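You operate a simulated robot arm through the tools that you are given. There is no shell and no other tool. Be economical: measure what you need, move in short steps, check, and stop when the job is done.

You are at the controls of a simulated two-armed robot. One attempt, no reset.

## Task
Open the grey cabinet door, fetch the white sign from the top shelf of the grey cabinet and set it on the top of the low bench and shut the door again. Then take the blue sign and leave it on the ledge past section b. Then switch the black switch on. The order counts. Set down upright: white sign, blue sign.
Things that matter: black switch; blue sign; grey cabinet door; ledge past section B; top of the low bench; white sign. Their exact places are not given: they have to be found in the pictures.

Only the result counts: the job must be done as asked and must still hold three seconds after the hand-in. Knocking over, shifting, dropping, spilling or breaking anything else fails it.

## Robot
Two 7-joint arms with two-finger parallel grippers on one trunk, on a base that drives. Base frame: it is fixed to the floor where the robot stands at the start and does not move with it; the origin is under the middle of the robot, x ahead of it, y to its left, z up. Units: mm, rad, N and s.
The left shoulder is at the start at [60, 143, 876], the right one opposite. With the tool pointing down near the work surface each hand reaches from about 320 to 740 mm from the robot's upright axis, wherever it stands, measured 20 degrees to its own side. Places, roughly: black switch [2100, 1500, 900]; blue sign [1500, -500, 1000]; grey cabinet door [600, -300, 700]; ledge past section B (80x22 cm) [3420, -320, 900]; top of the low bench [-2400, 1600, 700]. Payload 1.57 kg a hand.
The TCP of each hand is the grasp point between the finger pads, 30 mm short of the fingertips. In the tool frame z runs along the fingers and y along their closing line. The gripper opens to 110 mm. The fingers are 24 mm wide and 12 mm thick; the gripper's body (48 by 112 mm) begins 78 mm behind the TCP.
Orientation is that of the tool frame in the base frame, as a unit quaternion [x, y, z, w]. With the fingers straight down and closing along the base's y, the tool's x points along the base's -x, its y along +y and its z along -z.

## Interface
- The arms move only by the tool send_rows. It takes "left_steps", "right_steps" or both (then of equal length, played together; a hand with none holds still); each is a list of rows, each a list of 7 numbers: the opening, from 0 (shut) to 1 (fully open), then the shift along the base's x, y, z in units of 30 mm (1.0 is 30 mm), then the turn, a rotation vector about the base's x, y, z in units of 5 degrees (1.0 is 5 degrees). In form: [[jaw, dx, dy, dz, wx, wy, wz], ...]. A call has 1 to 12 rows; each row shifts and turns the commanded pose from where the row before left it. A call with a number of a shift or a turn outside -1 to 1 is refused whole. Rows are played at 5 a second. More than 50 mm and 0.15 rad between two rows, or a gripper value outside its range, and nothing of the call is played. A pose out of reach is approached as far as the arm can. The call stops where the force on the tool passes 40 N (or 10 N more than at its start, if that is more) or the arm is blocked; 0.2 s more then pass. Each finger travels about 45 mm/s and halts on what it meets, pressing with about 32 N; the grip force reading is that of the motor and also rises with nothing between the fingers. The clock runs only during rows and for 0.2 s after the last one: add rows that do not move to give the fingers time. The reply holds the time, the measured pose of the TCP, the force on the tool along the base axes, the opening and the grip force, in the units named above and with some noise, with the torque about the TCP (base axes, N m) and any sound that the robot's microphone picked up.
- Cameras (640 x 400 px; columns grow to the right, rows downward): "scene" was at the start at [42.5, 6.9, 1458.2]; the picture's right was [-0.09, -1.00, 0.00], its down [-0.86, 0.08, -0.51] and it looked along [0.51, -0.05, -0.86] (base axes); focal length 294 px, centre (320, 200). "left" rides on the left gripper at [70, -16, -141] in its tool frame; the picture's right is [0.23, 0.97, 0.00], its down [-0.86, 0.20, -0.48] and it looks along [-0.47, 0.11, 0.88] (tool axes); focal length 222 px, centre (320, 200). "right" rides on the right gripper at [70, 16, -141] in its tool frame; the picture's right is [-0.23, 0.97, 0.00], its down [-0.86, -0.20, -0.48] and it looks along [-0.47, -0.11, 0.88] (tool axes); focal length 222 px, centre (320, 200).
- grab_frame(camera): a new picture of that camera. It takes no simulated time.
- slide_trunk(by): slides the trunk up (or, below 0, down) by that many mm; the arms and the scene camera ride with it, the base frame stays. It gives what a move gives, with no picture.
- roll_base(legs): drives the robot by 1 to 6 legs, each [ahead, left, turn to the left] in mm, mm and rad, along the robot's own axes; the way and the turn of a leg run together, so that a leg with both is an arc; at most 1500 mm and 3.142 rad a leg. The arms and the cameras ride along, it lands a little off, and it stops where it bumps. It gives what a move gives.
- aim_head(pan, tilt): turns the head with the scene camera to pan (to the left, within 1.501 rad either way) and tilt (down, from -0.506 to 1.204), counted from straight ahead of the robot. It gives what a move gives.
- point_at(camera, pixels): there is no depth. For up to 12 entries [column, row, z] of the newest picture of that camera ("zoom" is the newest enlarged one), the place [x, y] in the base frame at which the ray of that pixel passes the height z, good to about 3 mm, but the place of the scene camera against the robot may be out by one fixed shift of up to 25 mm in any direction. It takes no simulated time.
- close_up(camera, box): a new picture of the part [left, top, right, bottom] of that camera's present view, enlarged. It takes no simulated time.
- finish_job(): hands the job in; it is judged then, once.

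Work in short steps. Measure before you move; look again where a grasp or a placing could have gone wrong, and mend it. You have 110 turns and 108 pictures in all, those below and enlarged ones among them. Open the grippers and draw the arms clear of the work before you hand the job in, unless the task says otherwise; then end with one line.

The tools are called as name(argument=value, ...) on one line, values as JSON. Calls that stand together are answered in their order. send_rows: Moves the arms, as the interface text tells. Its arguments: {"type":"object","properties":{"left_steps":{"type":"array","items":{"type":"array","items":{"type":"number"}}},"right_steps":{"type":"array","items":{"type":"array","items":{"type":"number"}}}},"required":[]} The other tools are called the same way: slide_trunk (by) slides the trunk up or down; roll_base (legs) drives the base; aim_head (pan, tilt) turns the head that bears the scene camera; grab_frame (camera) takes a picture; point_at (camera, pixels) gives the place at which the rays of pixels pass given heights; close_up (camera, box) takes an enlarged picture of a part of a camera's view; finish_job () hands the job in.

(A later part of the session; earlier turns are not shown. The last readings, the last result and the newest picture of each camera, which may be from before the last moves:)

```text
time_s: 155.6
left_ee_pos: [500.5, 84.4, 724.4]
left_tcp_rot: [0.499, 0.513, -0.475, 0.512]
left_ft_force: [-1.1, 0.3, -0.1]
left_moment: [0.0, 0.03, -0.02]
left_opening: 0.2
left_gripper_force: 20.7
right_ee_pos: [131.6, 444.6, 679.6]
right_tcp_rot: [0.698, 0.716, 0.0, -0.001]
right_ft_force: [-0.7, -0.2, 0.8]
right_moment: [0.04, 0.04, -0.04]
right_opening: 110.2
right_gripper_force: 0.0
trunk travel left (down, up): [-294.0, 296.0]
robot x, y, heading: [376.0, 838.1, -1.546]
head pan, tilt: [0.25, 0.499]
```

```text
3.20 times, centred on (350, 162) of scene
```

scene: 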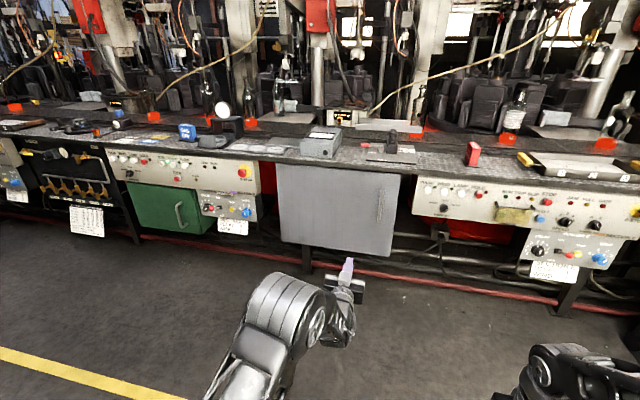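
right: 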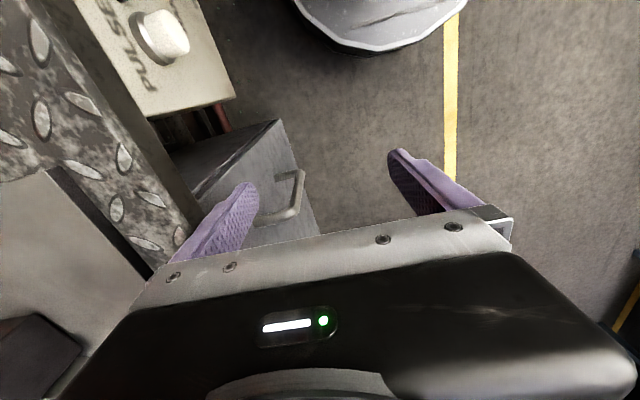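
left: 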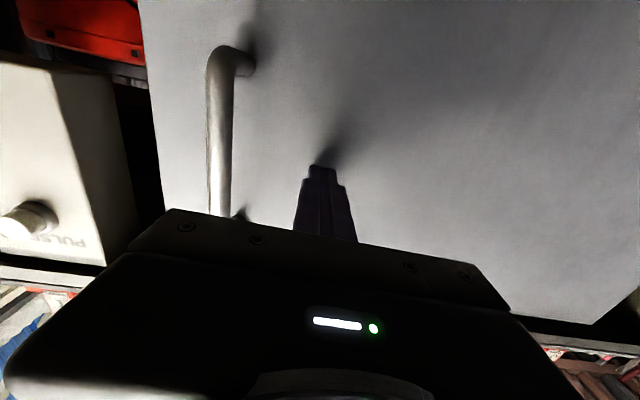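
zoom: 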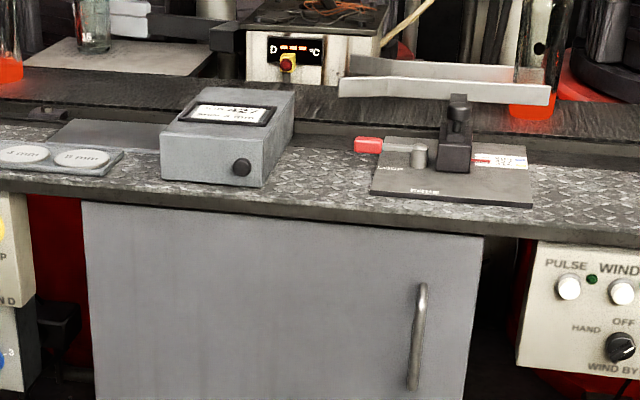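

The door is shut. Now the blue sign: I fold the left hand back to pointing down and closer, so that I can use the downward right hand near the bench.

send_rows(left_steps=[[0, 0, 0.8, 0.3, 1, 0, 0], [0, 0, 0.8, 0.3, 1, 0, 0], [0, 0, 0.8, 0.3, 1, 0, 0], [0, 0, 0.8, 0.3, 1, 0, 0], [0, 0, 0.8, 0.3, 1, 0, 0], [0, 0, 0.8, 0.3, 1, 0, 0], [0, 0, 0.8, 0, 1, 0, 0], [0, 0, 0.8, 0, 1, 0, 0], [0, 0, 0.8, 0, 1, 0, 0], [0, 0, 0.8, 0, 1, 0, 0], [0, 0, 0.8, 0, 1, 0, 0], [0, 0, 0.8, 0, 1, 0, 0]])

send_rows(left_steps=[[0, 0, 0.5, 0, 1, 0, 0], [0, 0, 0.5, 0, 1, 0, 0], [0, 0, 0, 0, 1, 0, 0], [0, 0, 0, 0, 1, 0, 0], [0, 0, 0, 0, 1, 0, 0], [0, 0, 0, 0, 1, 0, 0]])

slide_trunk(by=270)

roll_base(legs=[[0, 1300, 0]])

aim_head(pan=-0.3, tilt=0.65)

grab_frame(camera="scene")

```text
time_s: 158.2
left_ee_pos: [500.8, 373.2, 779.8]
left_tcp_rot: [0.689, 0.681, -0.156, 0.193]
left_ft_force: [-0.3, 0.1, 0.2]
left_moment: [0.0, 0.0, 0.0]
left_opening: 0.0
left_gripper_force: 21.4
right_ee_pos: [130.8, 444.7, 680.2]
right_tcp_rot: [0.698, 0.716, 0.0, 0.001]
right_ft_force: [-0.2, 0.6, -0.5]
right_moment: [-0.01, -0.02, 0.0]
right_opening: 110.1
right_gripper_force: 0.1
trunk travel left (down, up): [-294.0, 296.0]
robot x, y, heading: [374.6, 837.4, -1.548]
head pan, tilt: [0.25, 0.499]
```

```text
time_s: 159.6
left_ee_pos: [501.3, 401.7, 779.1]
left_tcp_rot: [0.716, 0.698, 0.027, 0.009]
left_ft_force: [0.8, 0.5, -0.2]
left_moment: [0.0, 0.0, 0.0]
left_opening: 0.0
left_gripper_force: 21.3
right_ee_pos: [131.3, 443.9, 680.4]
right_tcp_rot: [0.698, 0.716, 0.0, -0.001]
right_ft_force: [0.1, 0.3, -0.4]
right_moment: [0.0, 0.0, 0.01]
right_opening: 110.1
right_gripper_force: 0.0
trunk travel left (down, up): [-294.0, 296.0]
robot x, y, heading: [378.2, 835.2, -1.549]
head pan, tilt: [0.25, 0.499]
```

```text
time_s: 162.3
left_ee_pos: [500.4, 402.5, 1048.6]
left_tcp_rot: [0.715, 0.698, 0.027, 0.008]
left_ft_force: [-0.1, -0.2, 0.5]
left_moment: [-0.01, 0.02, -0.01]
left_opening: 0.0
left_gripper_force: 21.2
right_ee_pos: [131.6, 444.5, 950.2]
right_tcp_rot: [0.698, 0.717, 0.0, 0.0]
right_ft_force: [0.1, 0.7, -0.8]
right_moment: [0.0, -0.03, -0.02]
right_opening: 109.7
right_gripper_force: 0.1
trunk travel left (down, up): [-564.0, 26.0]
robot x, y, heading: [376.8, 832.3, -1.547]
head pan, tilt: [0.25, 0.499]
```

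```text
time_s: 168.8
left_ee_pos: [1789.7, 436.2, 1048.1]
left_tcp_rot: [0.713, 0.701, 0.028, 0.009]
left_ft_force: [-0.6, -0.1, 0.3]
left_moment: [-0.02, 0.03, -0.02]
left_opening: 0.1
left_gripper_force: 20.8
right_ee_pos: [1421.4, 477.0, 950.1]
right_tcp_rot: [0.696, 0.718, 0.0, 0.0]
right_ft_force: [0.9, 0.0, 0.1]
right_moment: [-0.01, -0.02, 0.0]
right_opening: 110.1
right_gripper_force: 0.0
trunk travel left (down, up): [-564.0, 26.0]
robot x, y, heading: [1661.3, 873.5, -1.542]
head pan, tilt: [0.25, 0.499]
```

```text
time_s: 169.8
left_ee_pos: [1789.7, 436.7, 1049.3]
left_tcp_rot: [0.712, 0.702, 0.027, 0.009]
left_ft_force: [-0.3, 0.0, 0.2]
left_moment: [0.0, 0.04, 0.02]
left_opening: 0.0
left_gripper_force: 21.5
right_ee_pos: [1420.8, 478.2, 950.3]
right_tcp_rot: [0.696, 0.718, 0.0, 0.0]
right_ft_force: [0.0, 0.5, 0.2]
right_moment: [0.0, 0.05, -0.02]
right_opening: 110.1
right_gripper_force: 0.2
trunk travel left (down, up): [-564.0, 26.0]
robot x, y, heading: [1657.2, 871.6, -1.541]
head pan, tilt: [-0.3, 0.649]
```

```text
52 pictures are left
```

scene: 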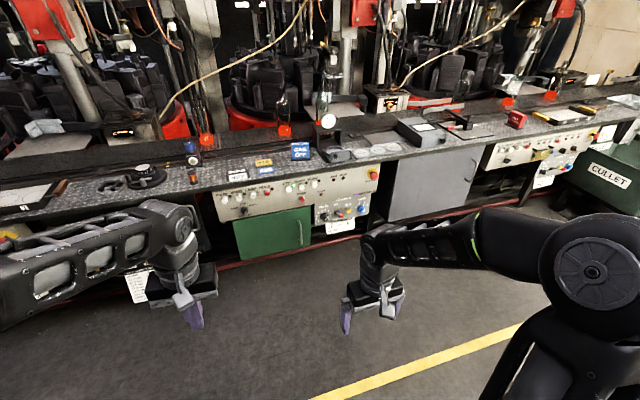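

The blue "GAS OFF" sign is at (300,151). I zoom in and measure it.

close_up(camera="scene", box=[220, 100, 380, 200])

point_at(camera="zoom", pixels=[[320, 243, 875], [355, 240, 875], [290, 245, 875], [320, 170, 950]])

point_at(camera="scene", pixels=[[300, 182, 870], [300, 160, 875]])

```text
4.00 times, centred on (300, 150) of scene
```

zoom: 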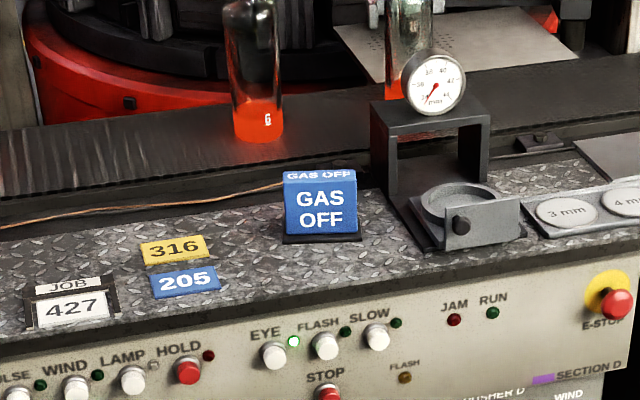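

```text
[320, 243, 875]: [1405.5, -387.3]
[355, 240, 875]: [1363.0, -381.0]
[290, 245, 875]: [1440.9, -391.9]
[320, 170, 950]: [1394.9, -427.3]
```

```text
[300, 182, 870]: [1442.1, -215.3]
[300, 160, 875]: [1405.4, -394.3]
```

The gauge stand is close on the sign's right side, so I'll grip it front-to-back (closing along y). I turn the right hand by -90° about z and drive closer.

send_rows(right_steps=[[1, 0, 0, 0, 0, 0, -1], [1, 0, 0, 0, 0, 0, -1], [1, 0, 0, 0, 0, 0, -1], [1, 0, 0, 0, 0, 0, -1], [1, 0, 0, 0, 0, 0, -1], [1, 0, 0, 0, 0, 0, -1], [1, 0, 0, 0, 0, 0, -1], [1, 0, 0, 0, 0, 0, -1], [1, 0, 0, 0, 0, 0, -1], [1, 0, 0, 0, 0, 0, -1], [1, 0, 0, 0, 0, 0, -1], [1, 0, 0, 0, 0, 0, -1]])

send_rows(right_steps=[[1, 0, 0, 0.5, 0, 0, -1], [1, 0, 0, 0.5, 0, 0, -1], [1, 0, 0, 0.5, 0, 0, -1], [1, 0, 0, 0.5, 0, 0, -1], [1, 0, 0, 0.5, 0, 0, -1], [1, 0, 0, 0.5, 0, 0, -1]])

roll_base(legs=[[500, 0, 0]])

grab_frame(camera="right")

grab_frame(camera="scene")

```text
time_s: 172.4
left_ee_pos: [1790.2, 438.1, 1049.3]
left_tcp_rot: [0.712, 0.701, 0.027, 0.009]
left_ft_force: [-0.1, -0.1, 0.0]
left_moment: [-0.01, -0.01, 0.02]
left_opening: 0.0
left_gripper_force: 21.2
right_ee_pos: [1420.9, 477.8, 949.6]
right_tcp_rot: [0.962, 0.273, 0.0, 0.001]
right_ft_force: [-0.6, 0.3, -0.2]
right_moment: [0.01, -0.02, 0.02]
right_opening: 110.0
right_gripper_force: 0.0
trunk travel left (down, up): [-564.0, 26.0]
robot x, y, heading: [1658.9, 872.6, -1.539]
head pan, tilt: [-0.3, 0.649]
```

```text
time_s: 173.8
left_ee_pos: [1789.5, 436.8, 1049.1]
left_tcp_rot: [0.712, 0.701, 0.027, 0.008]
left_ft_force: [0.0, -1.1, 0.5]
left_moment: [0.0, 0.01, 0.01]
left_opening: 0.0
left_gripper_force: 21.8
right_ee_pos: [1420.3, 477.0, 1041.1]
right_tcp_rot: [1.0, 0.014, 0.0, 0.0]
right_ft_force: [-0.5, -0.5, -0.1]
right_moment: [0.02, 0.02, 0.04]
right_opening: 110.0
right_gripper_force: 0.1
trunk travel left (down, up): [-564.0, 26.0]
robot x, y, heading: [1661.3, 874.1, -1.545]
head pan, tilt: [-0.3, 0.649]
```

```text
time_s: 176.7
left_ee_pos: [1806.1, -64.5, 1047.6]
left_tcp_rot: [0.711, 0.702, 0.027, 0.009]
left_ft_force: [-0.9, -0.2, 0.1]
left_moment: [0.01, -0.01, -0.03]
left_opening: 0.0
left_gripper_force: 21.4
right_ee_pos: [1437.1, -25.3, 1040.0]
right_tcp_rot: [1.0, 0.017, 0.0, 0.0]
right_ft_force: [0.8, 0.1, -0.1]
right_moment: [0.0, -0.04, 0.01]
right_opening: 110.2
right_gripper_force: 0.1
trunk travel left (down, up): [-564.0, 26.0]
robot x, y, heading: [1675.9, 367.4, -1.541]
head pan, tilt: [-0.3, 0.649]
```

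```text
50 pictures are left
```

right: 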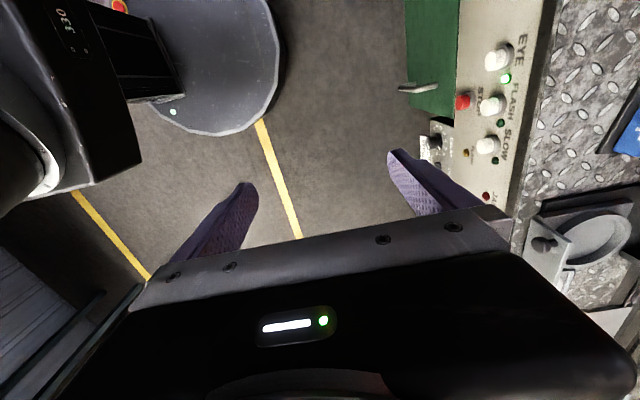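

```text
49 pictures are left
```

scene: 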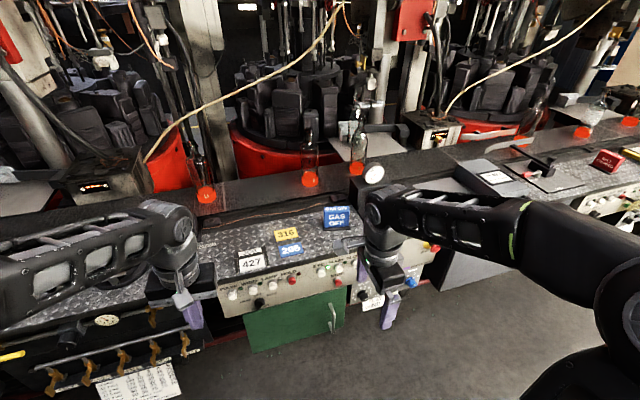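

The sign's edge appears at the right picture's margin (635,130). I move the arm forward 180 mm and the base 150 mm, staying high, then look again.

send_rows(right_steps=[[1, 0, -1, 0, 0, 0, 0], [1, 0, -1, 0, 0, 0, 0], [1, 0, -1, 0, 0, 0, 0], [1, 0, -1, 0, 0, 0, 0], [1, 0, -1, 0, 0, 0, 0], [1, 0, -1, 0, 0, 0, 0]])

roll_base(legs=[[120, 0, 0]])

grab_frame(camera="right")

```text
time_s: 178.1
left_ee_pos: [1806.7, -63.6, 1048.5]
left_tcp_rot: [0.712, 0.702, 0.026, 0.008]
left_ft_force: [0.2, 0.6, 0.3]
left_moment: [0.0, 0.02, 0.01]
left_opening: 0.3
left_gripper_force: 21.5
right_ee_pos: [1435.4, -204.5, 1039.4]
right_tcp_rot: [1.0, 0.016, -0.001, 0.0]
right_ft_force: [-0.1, 0.9, -0.8]
right_moment: [0.0, -0.02, 0.02]
right_opening: 109.8
right_gripper_force: 0.1
trunk travel left (down, up): [-564.0, 26.0]
robot x, y, heading: [1673.8, 371.7, -1.539]
head pan, tilt: [-0.3, 0.649]
```

```text
time_s: 179.4
left_ee_pos: [1811.0, -184.7, 1047.9]
left_tcp_rot: [0.712, 0.702, 0.028, 0.008]
left_ft_force: [-0.2, -0.7, -0.5]
left_moment: [0.05, 0.01, -0.01]
left_opening: 0.2
left_gripper_force: 21.4
right_ee_pos: [1438.8, -325.2, 1038.8]
right_tcp_rot: [1.0, 0.017, 0.0, -0.001]
right_ft_force: [0.2, -0.6, -0.5]
right_moment: [0.01, 0.0, -0.01]
right_opening: 110.1
right_gripper_force: 0.1
trunk travel left (down, up): [-564.0, 26.0]
robot x, y, heading: [1679.0, 250.2, -1.539]
head pan, tilt: [-0.3, 0.649]
```

```text
48 pictures are left
```

right: 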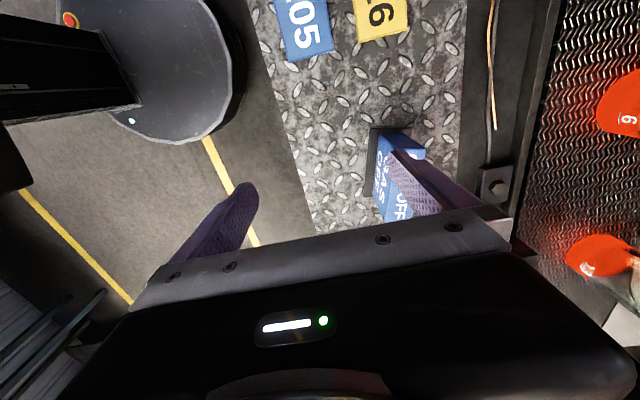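

I measure the sign's corners with the right camera.

close_up(camera="right", box=[330, 90, 490, 220])

point_at(camera="right", pixels=[[371, 128, 880], [408, 127, 880], [382, 135, 955], [425, 143, 955], [287, 110, 875]])

```text
3.08 times, centred on (410, 155) of right
```

zoom: 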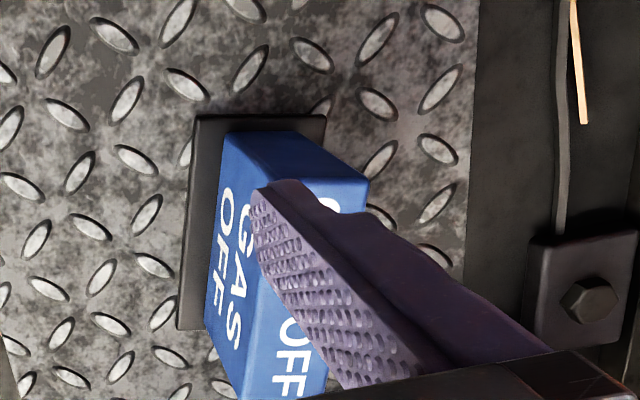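

```text
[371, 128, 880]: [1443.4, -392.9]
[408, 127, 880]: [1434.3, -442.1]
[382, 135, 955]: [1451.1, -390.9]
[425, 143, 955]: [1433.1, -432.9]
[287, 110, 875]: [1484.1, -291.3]
```

point_at(camera="right", pixels=[[369.4, 127.4, 878], [412, 127.4, 878], [364.5, 196.6, 878], [425.6, 147.9, 955], [389.9, 149.5, 955], [379, 133, 890], [403.5, 133, 890], [425.6, 147.9, 945], [389.9, 149.5, 945]])

```text
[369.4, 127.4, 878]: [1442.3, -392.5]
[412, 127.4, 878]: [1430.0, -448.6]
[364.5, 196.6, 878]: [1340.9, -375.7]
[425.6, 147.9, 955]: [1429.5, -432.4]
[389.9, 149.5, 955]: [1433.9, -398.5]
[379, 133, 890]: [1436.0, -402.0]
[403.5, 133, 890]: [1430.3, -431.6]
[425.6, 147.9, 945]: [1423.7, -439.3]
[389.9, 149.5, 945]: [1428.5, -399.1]
```

From base corner geometry (known base width ~92), the bench is at z≈900. The sign centre is ≈(1397,-403) with a yaw of about -10°. I rotate the hand -12° and centre it above the sign.

send_rows(right_steps=[[1, 0, 0, 0, 0, 0, -0.8], [1, 0, 0, 0, 0, 0, -0.8], [1, 0, 0, 0, 0, 0, -0.8]])

roll_base(legs=[[77, -44, 0]])

grab_frame(camera="right")

grab_frame(camera="scene")

```text
time_s: 180.2
left_ee_pos: [1810.7, -183.9, 1051.2]
left_tcp_rot: [0.712, 0.702, 0.027, 0.008]
left_ft_force: [0.0, 0.0, -0.1]
left_moment: [0.0, 0.01, 0.01]
left_opening: 0.0
left_gripper_force: 21.4
right_ee_pos: [1441.2, -325.1, 1038.0]
right_tcp_rot: [0.996, -0.088, 0.0, 0.001]
right_ft_force: [0.1, -0.6, 0.1]
right_moment: [-0.03, -0.01, -0.01]
right_opening: 110.1
right_gripper_force: 0.1
trunk travel left (down, up): [-564.0, 26.0]
robot x, y, heading: [1679.8, 249.8, -1.539]
head pan, tilt: [-0.3, 0.649]
```

```text
time_s: 181.3
left_ee_pos: [1769.6, -263.7, 1048.2]
left_tcp_rot: [0.712, 0.702, 0.028, 0.009]
left_ft_force: [-0.6, -0.2, -0.7]
left_moment: [0.06, -0.02, -0.03]
left_opening: 0.1
left_gripper_force: 20.7
right_ee_pos: [1398.0, -402.5, 1038.2]
right_tcp_rot: [0.996, -0.087, 0.0, -0.001]
right_ft_force: [-0.2, -1.1, -0.7]
right_moment: [0.04, 0.0, 0.01]
right_opening: 110.0
right_gripper_force: 0.1
trunk travel left (down, up): [-564.0, 26.0]
robot x, y, heading: [1641.2, 169.2, -1.542]
head pan, tilt: [-0.3, 0.649]
```

```text
46 pictures are left
```

right: 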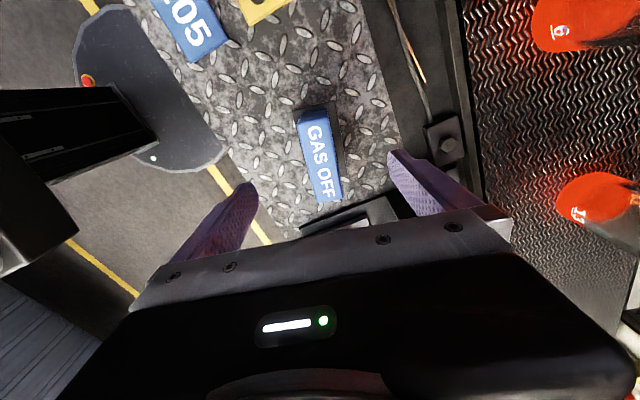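

```text
45 pictures are left
```

scene: 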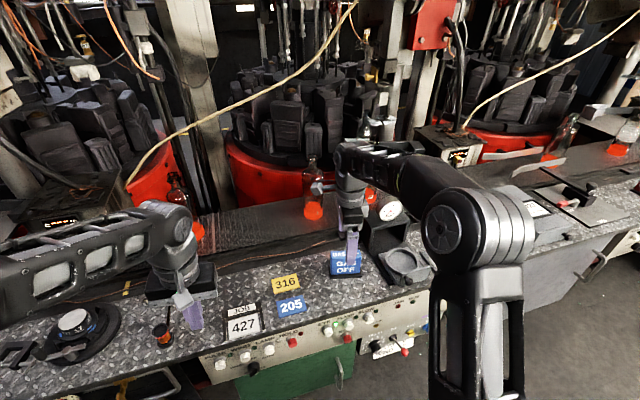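

The sign's top face (320,155) is centred between the fingers and about 10 mm toward +x. I shift 8 mm and descend toward z≈955.

send_rows(right_steps=[[1, 0.25, -0.04, -0.5, 0, 0, 0], [1, 0, 0, -0.9, 0, 0, 0], [1, 0, 0, -0.8, 0, 0, 0]])

grab_frame(camera="right")

```text
time_s: 182.1
left_ee_pos: [1768.5, -262.0, 1049.1]
left_tcp_rot: [0.711, 0.702, 0.028, 0.01]
left_ft_force: [-0.1, 0.0, -0.1]
left_moment: [0.02, 0.0, -0.01]
left_opening: 0.0
left_gripper_force: 21.9
right_ee_pos: [1406.4, -404.9, 973.2]
right_tcp_rot: [0.996, -0.087, 0.0, 0.0]
right_ft_force: [-0.1, 0.0, -0.9]
right_moment: [-0.01, -0.01, 0.0]
right_opening: 109.8
right_gripper_force: 0.1
trunk travel left (down, up): [-564.0, 26.0]
robot x, y, heading: [1638.5, 171.7, -1.544]
head pan, tilt: [-0.3, 0.649]
```

```text
44 pictures are left
```

right: 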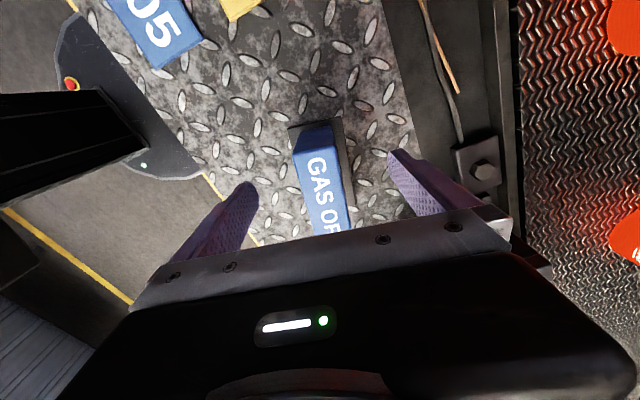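

Well aligned. I go down 19 mm more and close.

send_rows(right_steps=[[1, 0, 0, -0.63, 0, 0, 0], [0, 0, 0, 0, 0, 0, 0], [0, 0, 0, 0, 0, 0, 0], [0, 0, 0, 0, 0, 0, 0], [0, 0, 0, 0, 0, 0, 0], [0, 0, 0, 0, 0, 0, 0], [0, 0, 0, 0, 0, 0, 0]])

grab_frame(camera="right")

```text
time_s: 183.7
left_ee_pos: [1769.3, -262.2, 1048.8]
left_tcp_rot: [0.711, 0.702, 0.027, 0.008]
left_ft_force: [0.6, 0.6, -0.3]
left_moment: [0.03, -0.02, -0.04]
left_opening: 0.0
left_gripper_force: 20.7
right_ee_pos: [1406.5, -403.0, 955.4]
right_tcp_rot: [0.996, -0.087, 0.0, 0.0]
right_ft_force: [0.3, -0.2, -0.4]
right_moment: [-0.03, -0.01, -0.03]
right_opening: 29.7
right_gripper_force: 25.7
trunk travel left (down, up): [-564.0, 26.0]
robot x, y, heading: [1638.1, 171.3, -1.54]
head pan, tilt: [-0.3, 0.649]
```

```text
43 pictures are left
```

right: 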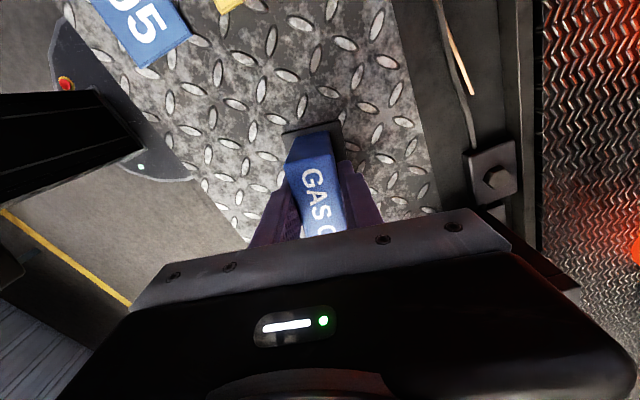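

Gripped (29.7 mm). I lift 90 mm with the arm and check.

send_rows(right_steps=[[0, 0, 0, 0.5, 0, 0, 0], [0, 0, 0, 0.8, 0, 0, 0], [0, 0, 0, 0.9, 0, 0, 0], [0, 0, 0, 0.9, 0, 0, 0]])

grab_frame(camera="right")

roll_base(legs=[[-500, 0, 0]])

aim_head(pan=0.9, tilt=0.35)

grab_frame(camera="scene")

```text
time_s: 184.7
left_ee_pos: [1769.2, -261.9, 1048.8]
left_tcp_rot: [0.712, 0.702, 0.027, 0.008]
left_ft_force: [-0.2, 0.5, 0.1]
left_moment: [0.01, 0.04, -0.03]
left_opening: 0.0
left_gripper_force: 21.1
right_ee_pos: [1406.6, -403.2, 1047.6]
right_tcp_rot: [0.996, -0.089, -0.001, 0.0]
right_ft_force: [-0.3, -0.7, -1.5]
right_moment: [-0.03, 0.02, 0.01]
right_opening: 29.4
right_gripper_force: 31.4
trunk travel left (down, up): [-564.0, 26.0]
robot x, y, heading: [1639.6, 173.4, -1.534]
head pan, tilt: [-0.3, 0.649]
```

```text
42 pictures are left
```

right: 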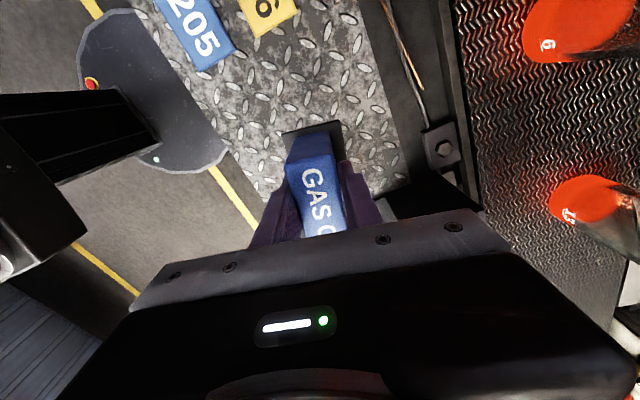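

```text
time_s: 187.7
left_ee_pos: [1748.3, 242.0, 1049.5]
left_tcp_rot: [0.716, 0.697, 0.027, 0.008]
left_ft_force: [-0.4, 0.7, -0.1]
left_moment: [-0.04, 0.03, 0.0]
left_opening: 0.1
left_gripper_force: 21.2
right_ee_pos: [1386.3, 105.8, 1049.4]
right_tcp_rot: [0.996, -0.094, -0.001, 0.0]
right_ft_force: [0.6, 0.5, -1.1]
right_moment: [-0.02, 0.0, 0.03]
right_opening: 29.6
right_gripper_force: 32.3
trunk travel left (down, up): [-564.0, 26.0]
robot x, y, heading: [1630.0, 678.1, -1.548]
head pan, tilt: [-0.3, 0.649]
```

```text
time_s: 189.1
left_ee_pos: [1749.3, 242.5, 1049.1]
left_tcp_rot: [0.717, 0.697, 0.027, 0.008]
left_ft_force: [-0.7, -0.8, 0.3]
left_moment: [0.02, 0.03, 0.02]
left_opening: 0.1
left_gripper_force: 21.5
right_ee_pos: [1385.8, 105.1, 1048.6]
right_tcp_rot: [0.996, -0.093, 0.0, 0.0]
right_ft_force: [0.4, 0.2, -1.1]
right_moment: [-0.02, 0.01, -0.03]
right_opening: 29.5
right_gripper_force: 32.4
trunk travel left (down, up): [-564.0, 26.0]
robot x, y, heading: [1622.7, 678.8, -1.549]
head pan, tilt: [0.901, 0.351]
```

```text
41 pictures are left
```

scene: 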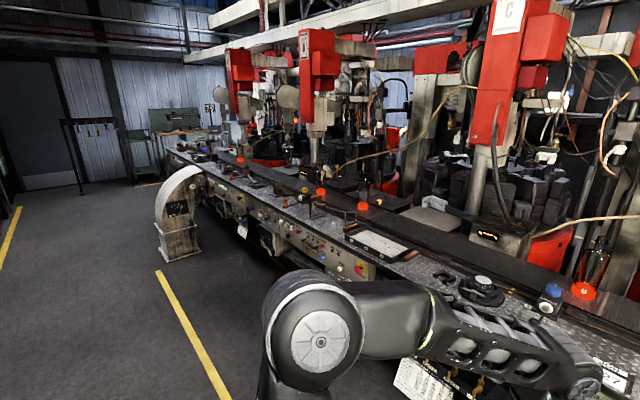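

The ledge should project to about (272,185). I zoom in there.

close_up(camera="scene", box=[150, 130, 350, 255])

point_at(camera="scene", pixels=[[180, 258, 0], [205, 250, 0], [153, 225, 300], [240, 190, 900], [275, 210, 900], [340, 240, 900]])

```text
3.20 times, centred on (250, 192) of scene
```

zoom: 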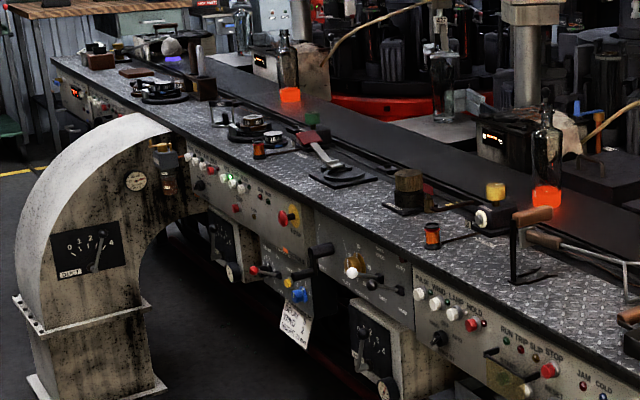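

```text
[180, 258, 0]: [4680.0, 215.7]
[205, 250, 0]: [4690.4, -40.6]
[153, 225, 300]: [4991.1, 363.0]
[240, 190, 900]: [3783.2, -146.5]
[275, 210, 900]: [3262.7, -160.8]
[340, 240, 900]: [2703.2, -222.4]
```

The ledge is the front strip of the bench further along +x. I drive along the bench to about x≈3650 and look.

roll_base(legs=[[0, 1000, 0.0], [0, 950, 0.0]])

aim_head(pan=-0.2, tilt=0.55)

grab_frame(camera="scene")

```text
time_s: 198.8
left_ee_pos: [3704.1, 276.0, 1048.8]
left_tcp_rot: [0.716, 0.697, 0.027, 0.008]
left_ft_force: [-0.7, -0.1, -0.7]
left_moment: [-0.01, -0.04, 0.0]
left_opening: 0.1
left_gripper_force: 21.6
right_ee_pos: [3338.5, 140.1, 1049.0]
right_tcp_rot: [0.995, -0.095, 0.0, 0.0]
right_ft_force: [-0.8, -0.2, -1.3]
right_moment: [0.04, -0.03, 0.02]
right_opening: 29.8
right_gripper_force: 32.0
trunk travel left (down, up): [-564.0, 26.0]
robot x, y, heading: [3580.5, 712.0, -1.554]
head pan, tilt: [0.901, 0.351]
```

```text
time_s: 200.1
left_ee_pos: [3703.2, 276.9, 1048.3]
left_tcp_rot: [0.716, 0.697, 0.027, 0.008]
left_ft_force: [0.0, 0.7, -0.6]
left_moment: [0.0, -0.02, -0.04]
left_opening: 0.0
left_gripper_force: 21.3
right_ee_pos: [3339.9, 140.2, 1048.4]
right_tcp_rot: [0.996, -0.094, 0.0, -0.001]
right_ft_force: [0.6, -0.1, -1.3]
right_moment: [0.0, -0.03, 0.03]
right_opening: 29.3
right_gripper_force: 31.9
trunk travel left (down, up): [-564.0, 26.0]
robot x, y, heading: [3577.3, 714.0, -1.549]
head pan, tilt: [-0.201, 0.55]
```

```text
39 pictures are left
```

scene: 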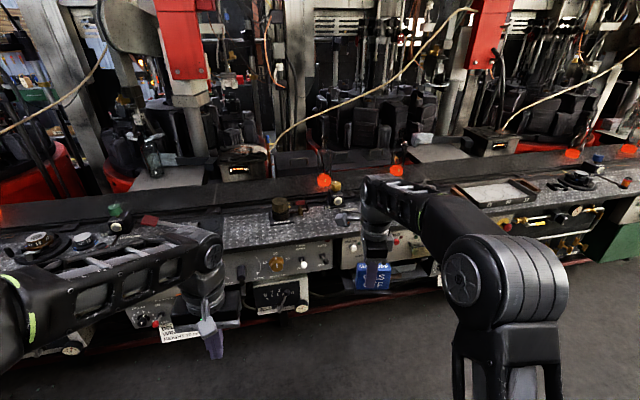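

close_up(camera="scene", box=[200, 150, 400, 320])

close_up(camera="right", box=[320, 0, 640, 200])

point_at(camera="scene", pixels=[[280, 216, 900], [240, 245, 900], [330, 232, 900], [240, 215, 900], [340, 195, 900], [430, 225, 900], [320, 215, 900]])

```text
2.35 times, centred on (300, 235) of scene
```

zoom: 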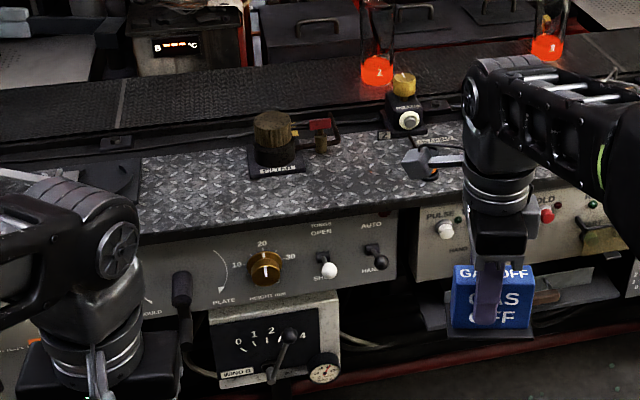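

```text
2.00 times, centred on (480, 100) of right
```

zoom: 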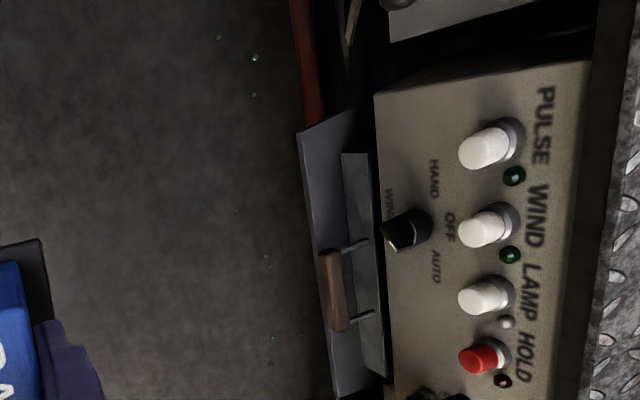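

```text
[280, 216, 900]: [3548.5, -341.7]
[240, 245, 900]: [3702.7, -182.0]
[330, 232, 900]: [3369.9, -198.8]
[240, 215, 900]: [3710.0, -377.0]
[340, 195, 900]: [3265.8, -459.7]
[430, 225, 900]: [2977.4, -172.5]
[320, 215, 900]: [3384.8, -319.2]
```

A free spot lies between the FILTER block and the clamp tool, at x≈3415, y≈-310, near the ledge centre. I raise the sign and move above that spot.

send_rows(right_steps=[[0, 0, 0, 0.9, 0, 0, 0], [0, 0, 0, 0.9, 0, 0, 0]])

roll_base(legs=[[0, 65, 0], [300, 0, 0]])

grab_frame(camera="right")

grab_frame(camera="scene")

```text
time_s: 200.7
left_ee_pos: [3703.5, 275.4, 1048.4]
left_tcp_rot: [0.716, 0.698, 0.027, 0.009]
left_ft_force: [0.2, 0.4, 0.3]
left_moment: [-0.02, -0.01, 0.01]
left_opening: 0.1
left_gripper_force: 21.2
right_ee_pos: [3338.1, 140.2, 1103.3]
right_tcp_rot: [0.996, -0.094, -0.001, 0.0]
right_ft_force: [-0.4, -0.9, -1.5]
right_moment: [-0.01, -0.02, 0.02]
right_opening: 29.4
right_gripper_force: 31.9
trunk travel left (down, up): [-564.0, 26.0]
robot x, y, heading: [3577.2, 713.3, -1.55]
head pan, tilt: [-0.201, 0.55]
```

```text
time_s: 203.4
left_ee_pos: [3772.3, -26.3, 1048.7]
left_tcp_rot: [0.717, 0.696, 0.027, 0.009]
left_ft_force: [-0.1, 0.6, -0.9]
left_moment: [-0.01, 0.03, 0.0]
left_opening: 0.0
left_gripper_force: 21.3
right_ee_pos: [3406.2, -164.3, 1103.3]
right_tcp_rot: [0.995, -0.095, 0.0, -0.001]
right_ft_force: [0.4, -0.6, -1.0]
right_moment: [0.02, 0.0, 0.01]
right_opening: 29.8
right_gripper_force: 32.1
trunk travel left (down, up): [-564.0, 26.0]
robot x, y, heading: [3646.7, 411.4, -1.552]
head pan, tilt: [-0.201, 0.55]
```

```text
36 pictures are left
```

right: 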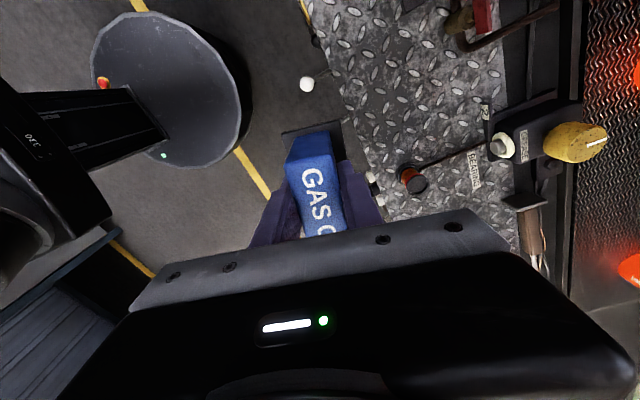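

```text
35 pictures are left
```

scene: 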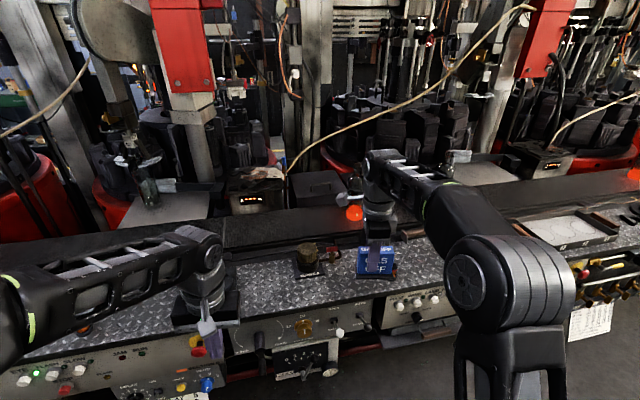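

The right camera shows the clear plate area around (415,80). I get coordinates of its limits.

point_at(camera="right", pixels=[[412, 165, 915], [400, 180, 915], [345, 110, 900], [365, 165, 900], [450, 40, 900], [508, 80, 900], [415, 90, 900], [485, 110, 900], [320, 40, 900]])

close_up(camera="right", box=[320, 0, 640, 200])

```text
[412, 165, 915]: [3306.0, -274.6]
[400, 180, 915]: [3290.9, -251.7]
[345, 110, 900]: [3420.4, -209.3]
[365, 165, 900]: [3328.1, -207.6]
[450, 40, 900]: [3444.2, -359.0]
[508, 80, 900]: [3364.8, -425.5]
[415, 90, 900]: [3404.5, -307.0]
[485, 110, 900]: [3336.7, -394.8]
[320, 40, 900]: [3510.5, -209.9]
```

```text
2.00 times, centred on (480, 100) of right
```

zoom: 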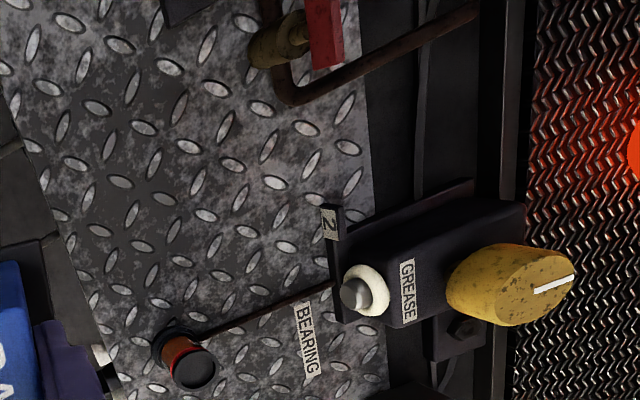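

The ledge strip spans y≈-209…-425, and the clear area is x 3335–3450. I move the sign over (3395,-287).

roll_base(legs=[[122, -13, 0]])

send_rows(right_steps=[[0, 0, 0, -1, 0, 0, 0], [0, 0, 0, -1, 0, 0, 0], [0, 0, 0, -1, 0, 0, 0]])

grab_frame(camera="right")

close_up(camera="scene", box=[260, 180, 480, 320])

```text
time_s: 204.7
left_ee_pos: [3761.5, -153.0, 1048.0]
left_tcp_rot: [0.717, 0.696, 0.027, 0.009]
left_ft_force: [-0.7, -0.2, 0.4]
left_moment: [0.05, 0.0, -0.01]
left_opening: 0.0
left_gripper_force: 21.1
right_ee_pos: [3395.8, -290.0, 1102.3]
right_tcp_rot: [0.995, -0.096, -0.001, -0.001]
right_ft_force: [-0.2, -0.3, -0.9]
right_moment: [0.04, 0.01, -0.01]
right_opening: 29.7
right_gripper_force: 32.1
trunk travel left (down, up): [-564.0, 26.0]
robot x, y, heading: [3639.2, 286.5, -1.548]
head pan, tilt: [-0.201, 0.55]
```

```text
time_s: 205.5
left_ee_pos: [3761.4, -152.6, 1048.0]
left_tcp_rot: [0.716, 0.697, 0.027, 0.009]
left_ft_force: [-0.1, -0.7, 0.2]
left_moment: [-0.02, -0.01, 0.01]
left_opening: 0.1
left_gripper_force: 21.3
right_ee_pos: [3395.4, -290.3, 1013.0]
right_tcp_rot: [0.995, -0.095, 0.002, 0.0]
right_ft_force: [0.0, 0.5, -0.8]
right_moment: [0.0, -0.01, -0.02]
right_opening: 29.6
right_gripper_force: 32.1
trunk travel left (down, up): [-564.0, 26.0]
robot x, y, heading: [3637.8, 284.5, -1.555]
head pan, tilt: [-0.201, 0.55]
```

```text
33 pictures are left
```

right: 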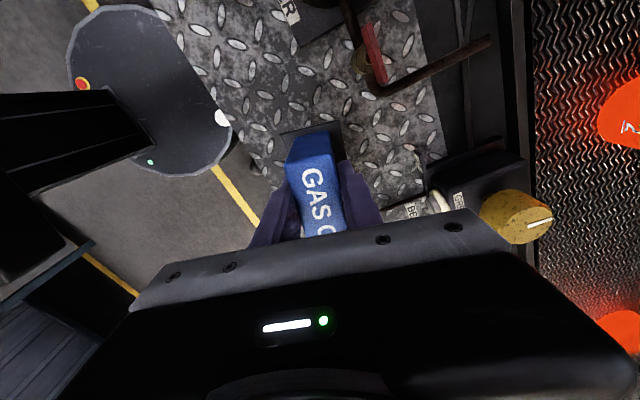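

```text
2.86 times, centred on (370, 250) of scene
```

zoom: 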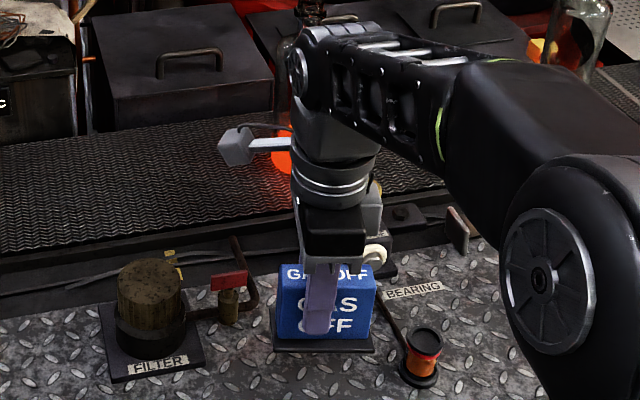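

The sign is clear of the valve and the bearing knob (nudging +5 mm in x). I descend most of the way.

send_rows(right_steps=[[0, 0.17, 0, -0.8, 0, 0, 0], [0, 0, 0, -0.7, 0, 0, 0]])

close_up(camera="scene", box=[260, 200, 480, 340])

```text
time_s: 206.1
left_ee_pos: [3761.8, -152.2, 1048.6]
left_tcp_rot: [0.717, 0.697, 0.027, 0.008]
left_ft_force: [0.7, -0.4, -1.0]
left_moment: [-0.03, -0.01, 0.01]
left_opening: 0.0
left_gripper_force: 21.6
right_ee_pos: [3400.2, -287.5, 966.9]
right_tcp_rot: [0.995, -0.095, 0.0, 0.0]
right_ft_force: [0.9, -0.8, -2.1]
right_moment: [0.02, 0.01, 0.01]
right_opening: 29.8
right_gripper_force: 31.8
trunk travel left (down, up): [-564.0, 26.0]
robot x, y, heading: [3638.0, 283.3, -1.555]
head pan, tilt: [-0.201, 0.55]
```

```text
2.86 times, centred on (370, 270) of scene
```

zoom: 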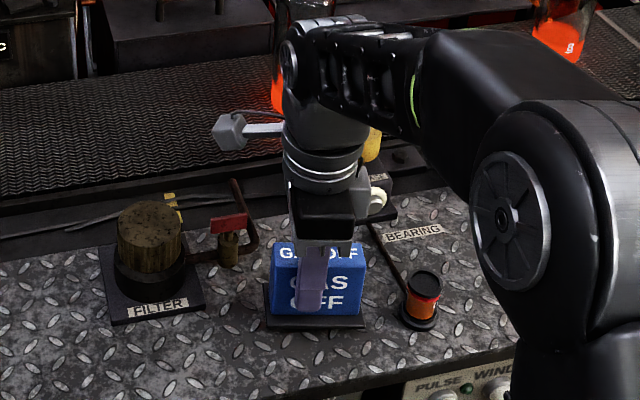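

Clear of both neighbours. I lower slowly until contact.

send_rows(right_steps=[[0, 0, 0, -0.2, 0, 0, 0], [0, 0, 0, -0.1, 0, 0, 0], [0, 0, 0, -0.1, 0, 0, 0]])

```text
time_s: 206.9
left_ee_pos: [3761.2, -151.5, 1048.4]
left_tcp_rot: [0.717, 0.696, 0.028, 0.009]
left_ft_force: [0.5, -0.2, 0.4]
left_moment: [0.01, 0.03, -0.01]
left_opening: 0.0
left_gripper_force: 21.3
right_ee_pos: [3401.8, -289.2, 955.9]
right_tcp_rot: [0.995, -0.095, 0.0, 0.001]
right_ft_force: [0.3, 1.1, -2.6]
right_moment: [0.0, -0.02, -0.05]
right_opening: 29.7
right_gripper_force: 32.1
trunk travel left (down, up): [-564.0, 26.0]
robot x, y, heading: [3637.1, 284.5, -1.556]
head pan, tilt: [-0.201, 0.55]
```

send_rows(right_steps=[[0, 0, 0, -0.07, 0, 0, 0], [0, 0, 0, -0.07, 0, 0, 0]])

```text
time_s: 207.5
left_ee_pos: [3761.6, -150.1, 1049.3]
left_tcp_rot: [0.717, 0.697, 0.026, 0.009]
left_ft_force: [-0.3, 0.0, 0.2]
left_moment: [-0.01, 0.02, -0.01]
left_opening: 0.1
left_gripper_force: 21.4
right_ee_pos: [3400.1, -288.9, 954.7]
right_tcp_rot: [0.995, -0.095, 0.0, 0.001]
right_ft_force: [-1.1, -0.9, 14.3]
right_moment: [0.4, 0.27, 0.03]
right_opening: 29.6
right_gripper_force: 32.0
trunk travel left (down, up): [-564.0, 26.0]
robot x, y, heading: [3637.1, 282.9, -1.553]
head pan, tilt: [-0.201, 0.55]
```

Contact: 14 N upward at z≈954.7. I release and lift straight up.

send_rows(right_steps=[[0.4, 0, 0, 0.05, 0, 0, 0], [0.7, 0, 0, 0, 0, 0, 0], [0.9, 0, 0, 0, 0, 0, 0], [0.9, 0, 0, 0, 0, 0, 0], [0.9, 0, 0, 0, 0, 0, 0], [0.9, 0, 0, 0, 0, 0, 0]])

grab_frame(camera="right")

send_rows(right_steps=[[0.9, 0, 0, 0.5, 0, 0, 0], [0.9, 0, 0, 0.9, 0, 0, 0], [0.9, 0, 0, 1, 0, 0, 0], [0.9, 0, 0, 1, 0, 0, 0], [0.9, 0, 0, 1, 0, 0, 0]])

roll_base(legs=[[-450, 0, 0]])

close_up(camera="scene", box=[220, 150, 440, 290])

```text
time_s: 208.9
left_ee_pos: [3762.5, -152.2, 1048.8]
left_tcp_rot: [0.717, 0.696, 0.027, 0.008]
left_ft_force: [-0.7, 0.3, -0.1]
left_moment: [0.04, -0.01, 0.01]
left_opening: 0.0
left_gripper_force: 21.1
right_ee_pos: [3400.7, -288.9, 953.0]
right_tcp_rot: [0.995, -0.095, -0.001, -0.001]
right_ft_force: [-0.8, 0.3, 0.0]
right_moment: [-0.02, -0.02, 0.01]
right_opening: 99.1
right_gripper_force: 0.0
trunk travel left (down, up): [-564.0, 26.0]
robot x, y, heading: [3639.9, 283.6, -1.545]
head pan, tilt: [-0.201, 0.55]
```

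```text
30 pictures are left
```

right: 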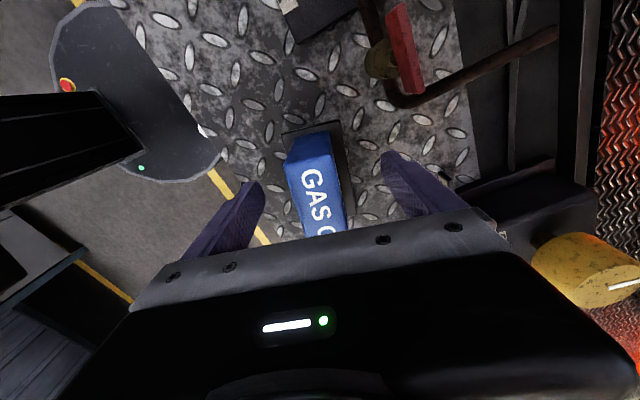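

```text
time_s: 210.1
left_ee_pos: [3760.9, -151.6, 1048.8]
left_tcp_rot: [0.717, 0.697, 0.027, 0.009]
left_ft_force: [0.1, 0.2, 0.6]
left_moment: [-0.01, 0.02, 0.03]
left_opening: 0.0
left_gripper_force: 21.7
right_ee_pos: [3403.0, -287.8, 1086.1]
right_tcp_rot: [0.996, -0.095, 0.001, 0.001]
right_ft_force: [-0.3, 0.4, -0.5]
right_moment: [-0.02, -0.01, -0.04]
right_opening: 99.0
right_gripper_force: 0.1
trunk travel left (down, up): [-564.0, 26.0]
robot x, y, heading: [3637.6, 280.7, -1.556]
head pan, tilt: [-0.201, 0.55]
```

```text
time_s: 212.8
left_ee_pos: [3753.2, 300.6, 1048.8]
left_tcp_rot: [0.717, 0.696, 0.027, 0.009]
left_ft_force: [-0.4, -0.2, 0.7]
left_moment: [-0.02, -0.03, -0.02]
left_opening: 0.1
left_gripper_force: 21.5
right_ee_pos: [3392.3, 165.2, 1084.2]
right_tcp_rot: [0.995, -0.096, 0.0, 0.0]
right_ft_force: [-0.2, 0.8, 0.1]
right_moment: [-0.02, -0.01, -0.01]
right_opening: 99.0
right_gripper_force: 0.1
trunk travel left (down, up): [-564.0, 26.0]
robot x, y, heading: [3627.9, 734.2, -1.553]
head pan, tilt: [-0.201, 0.55]
```

```text
2.86 times, centred on (330, 220) of scene
```

zoom: 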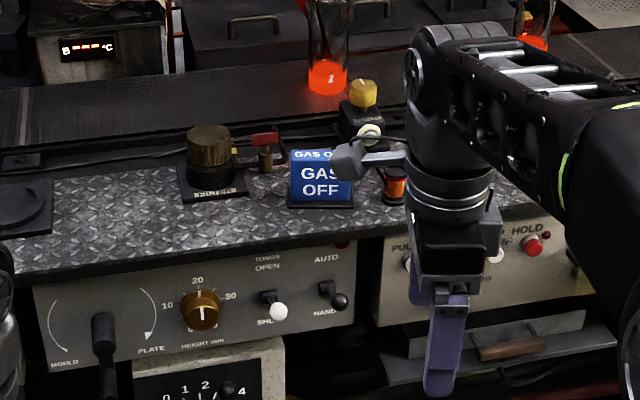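

The blue sign stands on the ledge, undisturbed neighbours. Now the black switch near (2100,1500,900): I drive there and turn to face +y.

roll_base(legs=[[120, -1430, 0], [0, 0, 3.12]])

aim_head(pan=0.0, tilt=0.5)

grab_frame(camera="scene")

```text
time_s: 227.2
left_ee_pos: [2100.0, 1038.1, 1048.7]
left_tcp_rot: [-0.673, 0.739, 0.009, -0.027]
left_ft_force: [0.5, 0.0, -0.3]
left_moment: [-0.02, 0.01, 0.01]
left_opening: 0.0
left_gripper_force: 21.3
right_ee_pos: [2467.9, 1151.2, 1085.4]
right_tcp_rot: [0.127, 0.992, 0.001, 0.0]
right_ft_force: [0.1, -0.5, 0.1]
right_moment: [-0.02, 0.0, 0.0]
right_opening: 99.2
right_gripper_force: 0.0
trunk travel left (down, up): [-564.0, 26.0]
robot x, y, heading: [2195.8, 593.9, 1.52]
head pan, tilt: [-0.201, 0.55]
```

```text
time_s: 227.9
left_ee_pos: [2099.6, 1037.2, 1049.5]
left_tcp_rot: [-0.673, 0.739, 0.01, -0.027]
left_ft_force: [0.1, 0.8, -0.2]
left_moment: [-0.01, -0.01, -0.01]
left_opening: 0.1
left_gripper_force: 21.6
right_ee_pos: [2468.4, 1148.9, 1084.8]
right_tcp_rot: [0.127, 0.992, 0.0, 0.0]
right_ft_force: [0.8, -0.4, 0.0]
right_moment: [0.01, 0.01, 0.0]
right_opening: 99.1
right_gripper_force: 0.0
trunk travel left (down, up): [-564.0, 26.0]
robot x, y, heading: [2194.5, 595.7, 1.525]
head pan, tilt: [0.0, 0.499]
```

```text
28 pictures are left
```

scene: 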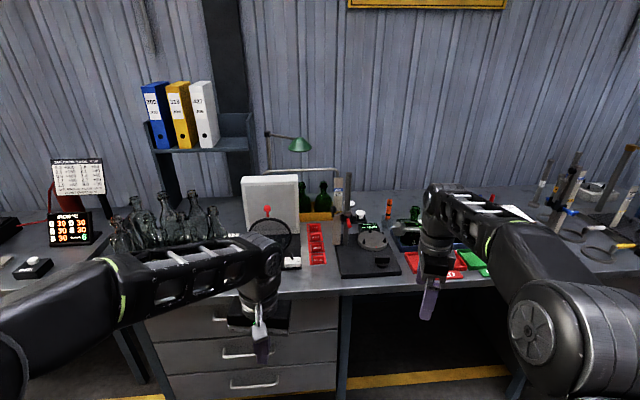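

The switch should be around (276,236). I zoom in there.

close_up(camera="scene", box=[200, 160, 400, 290])

grab_frame(camera="left")

```text
3.08 times, centred on (300, 225) of scene
```

zoom: 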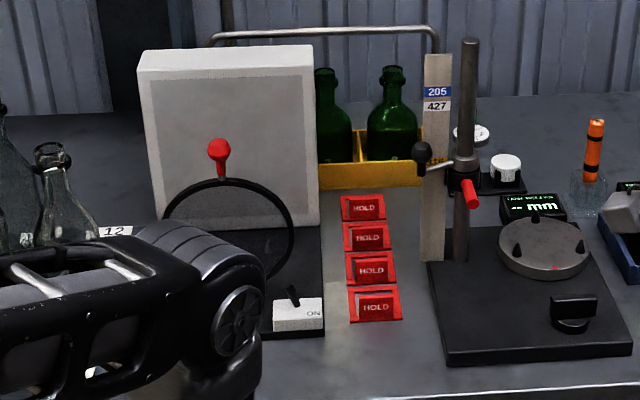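

```text
26 pictures are left
```

left: 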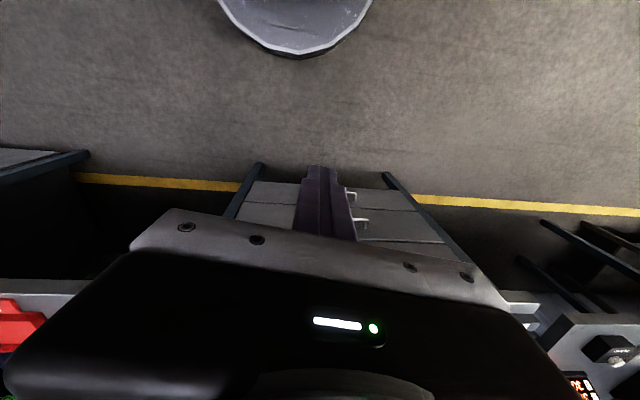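

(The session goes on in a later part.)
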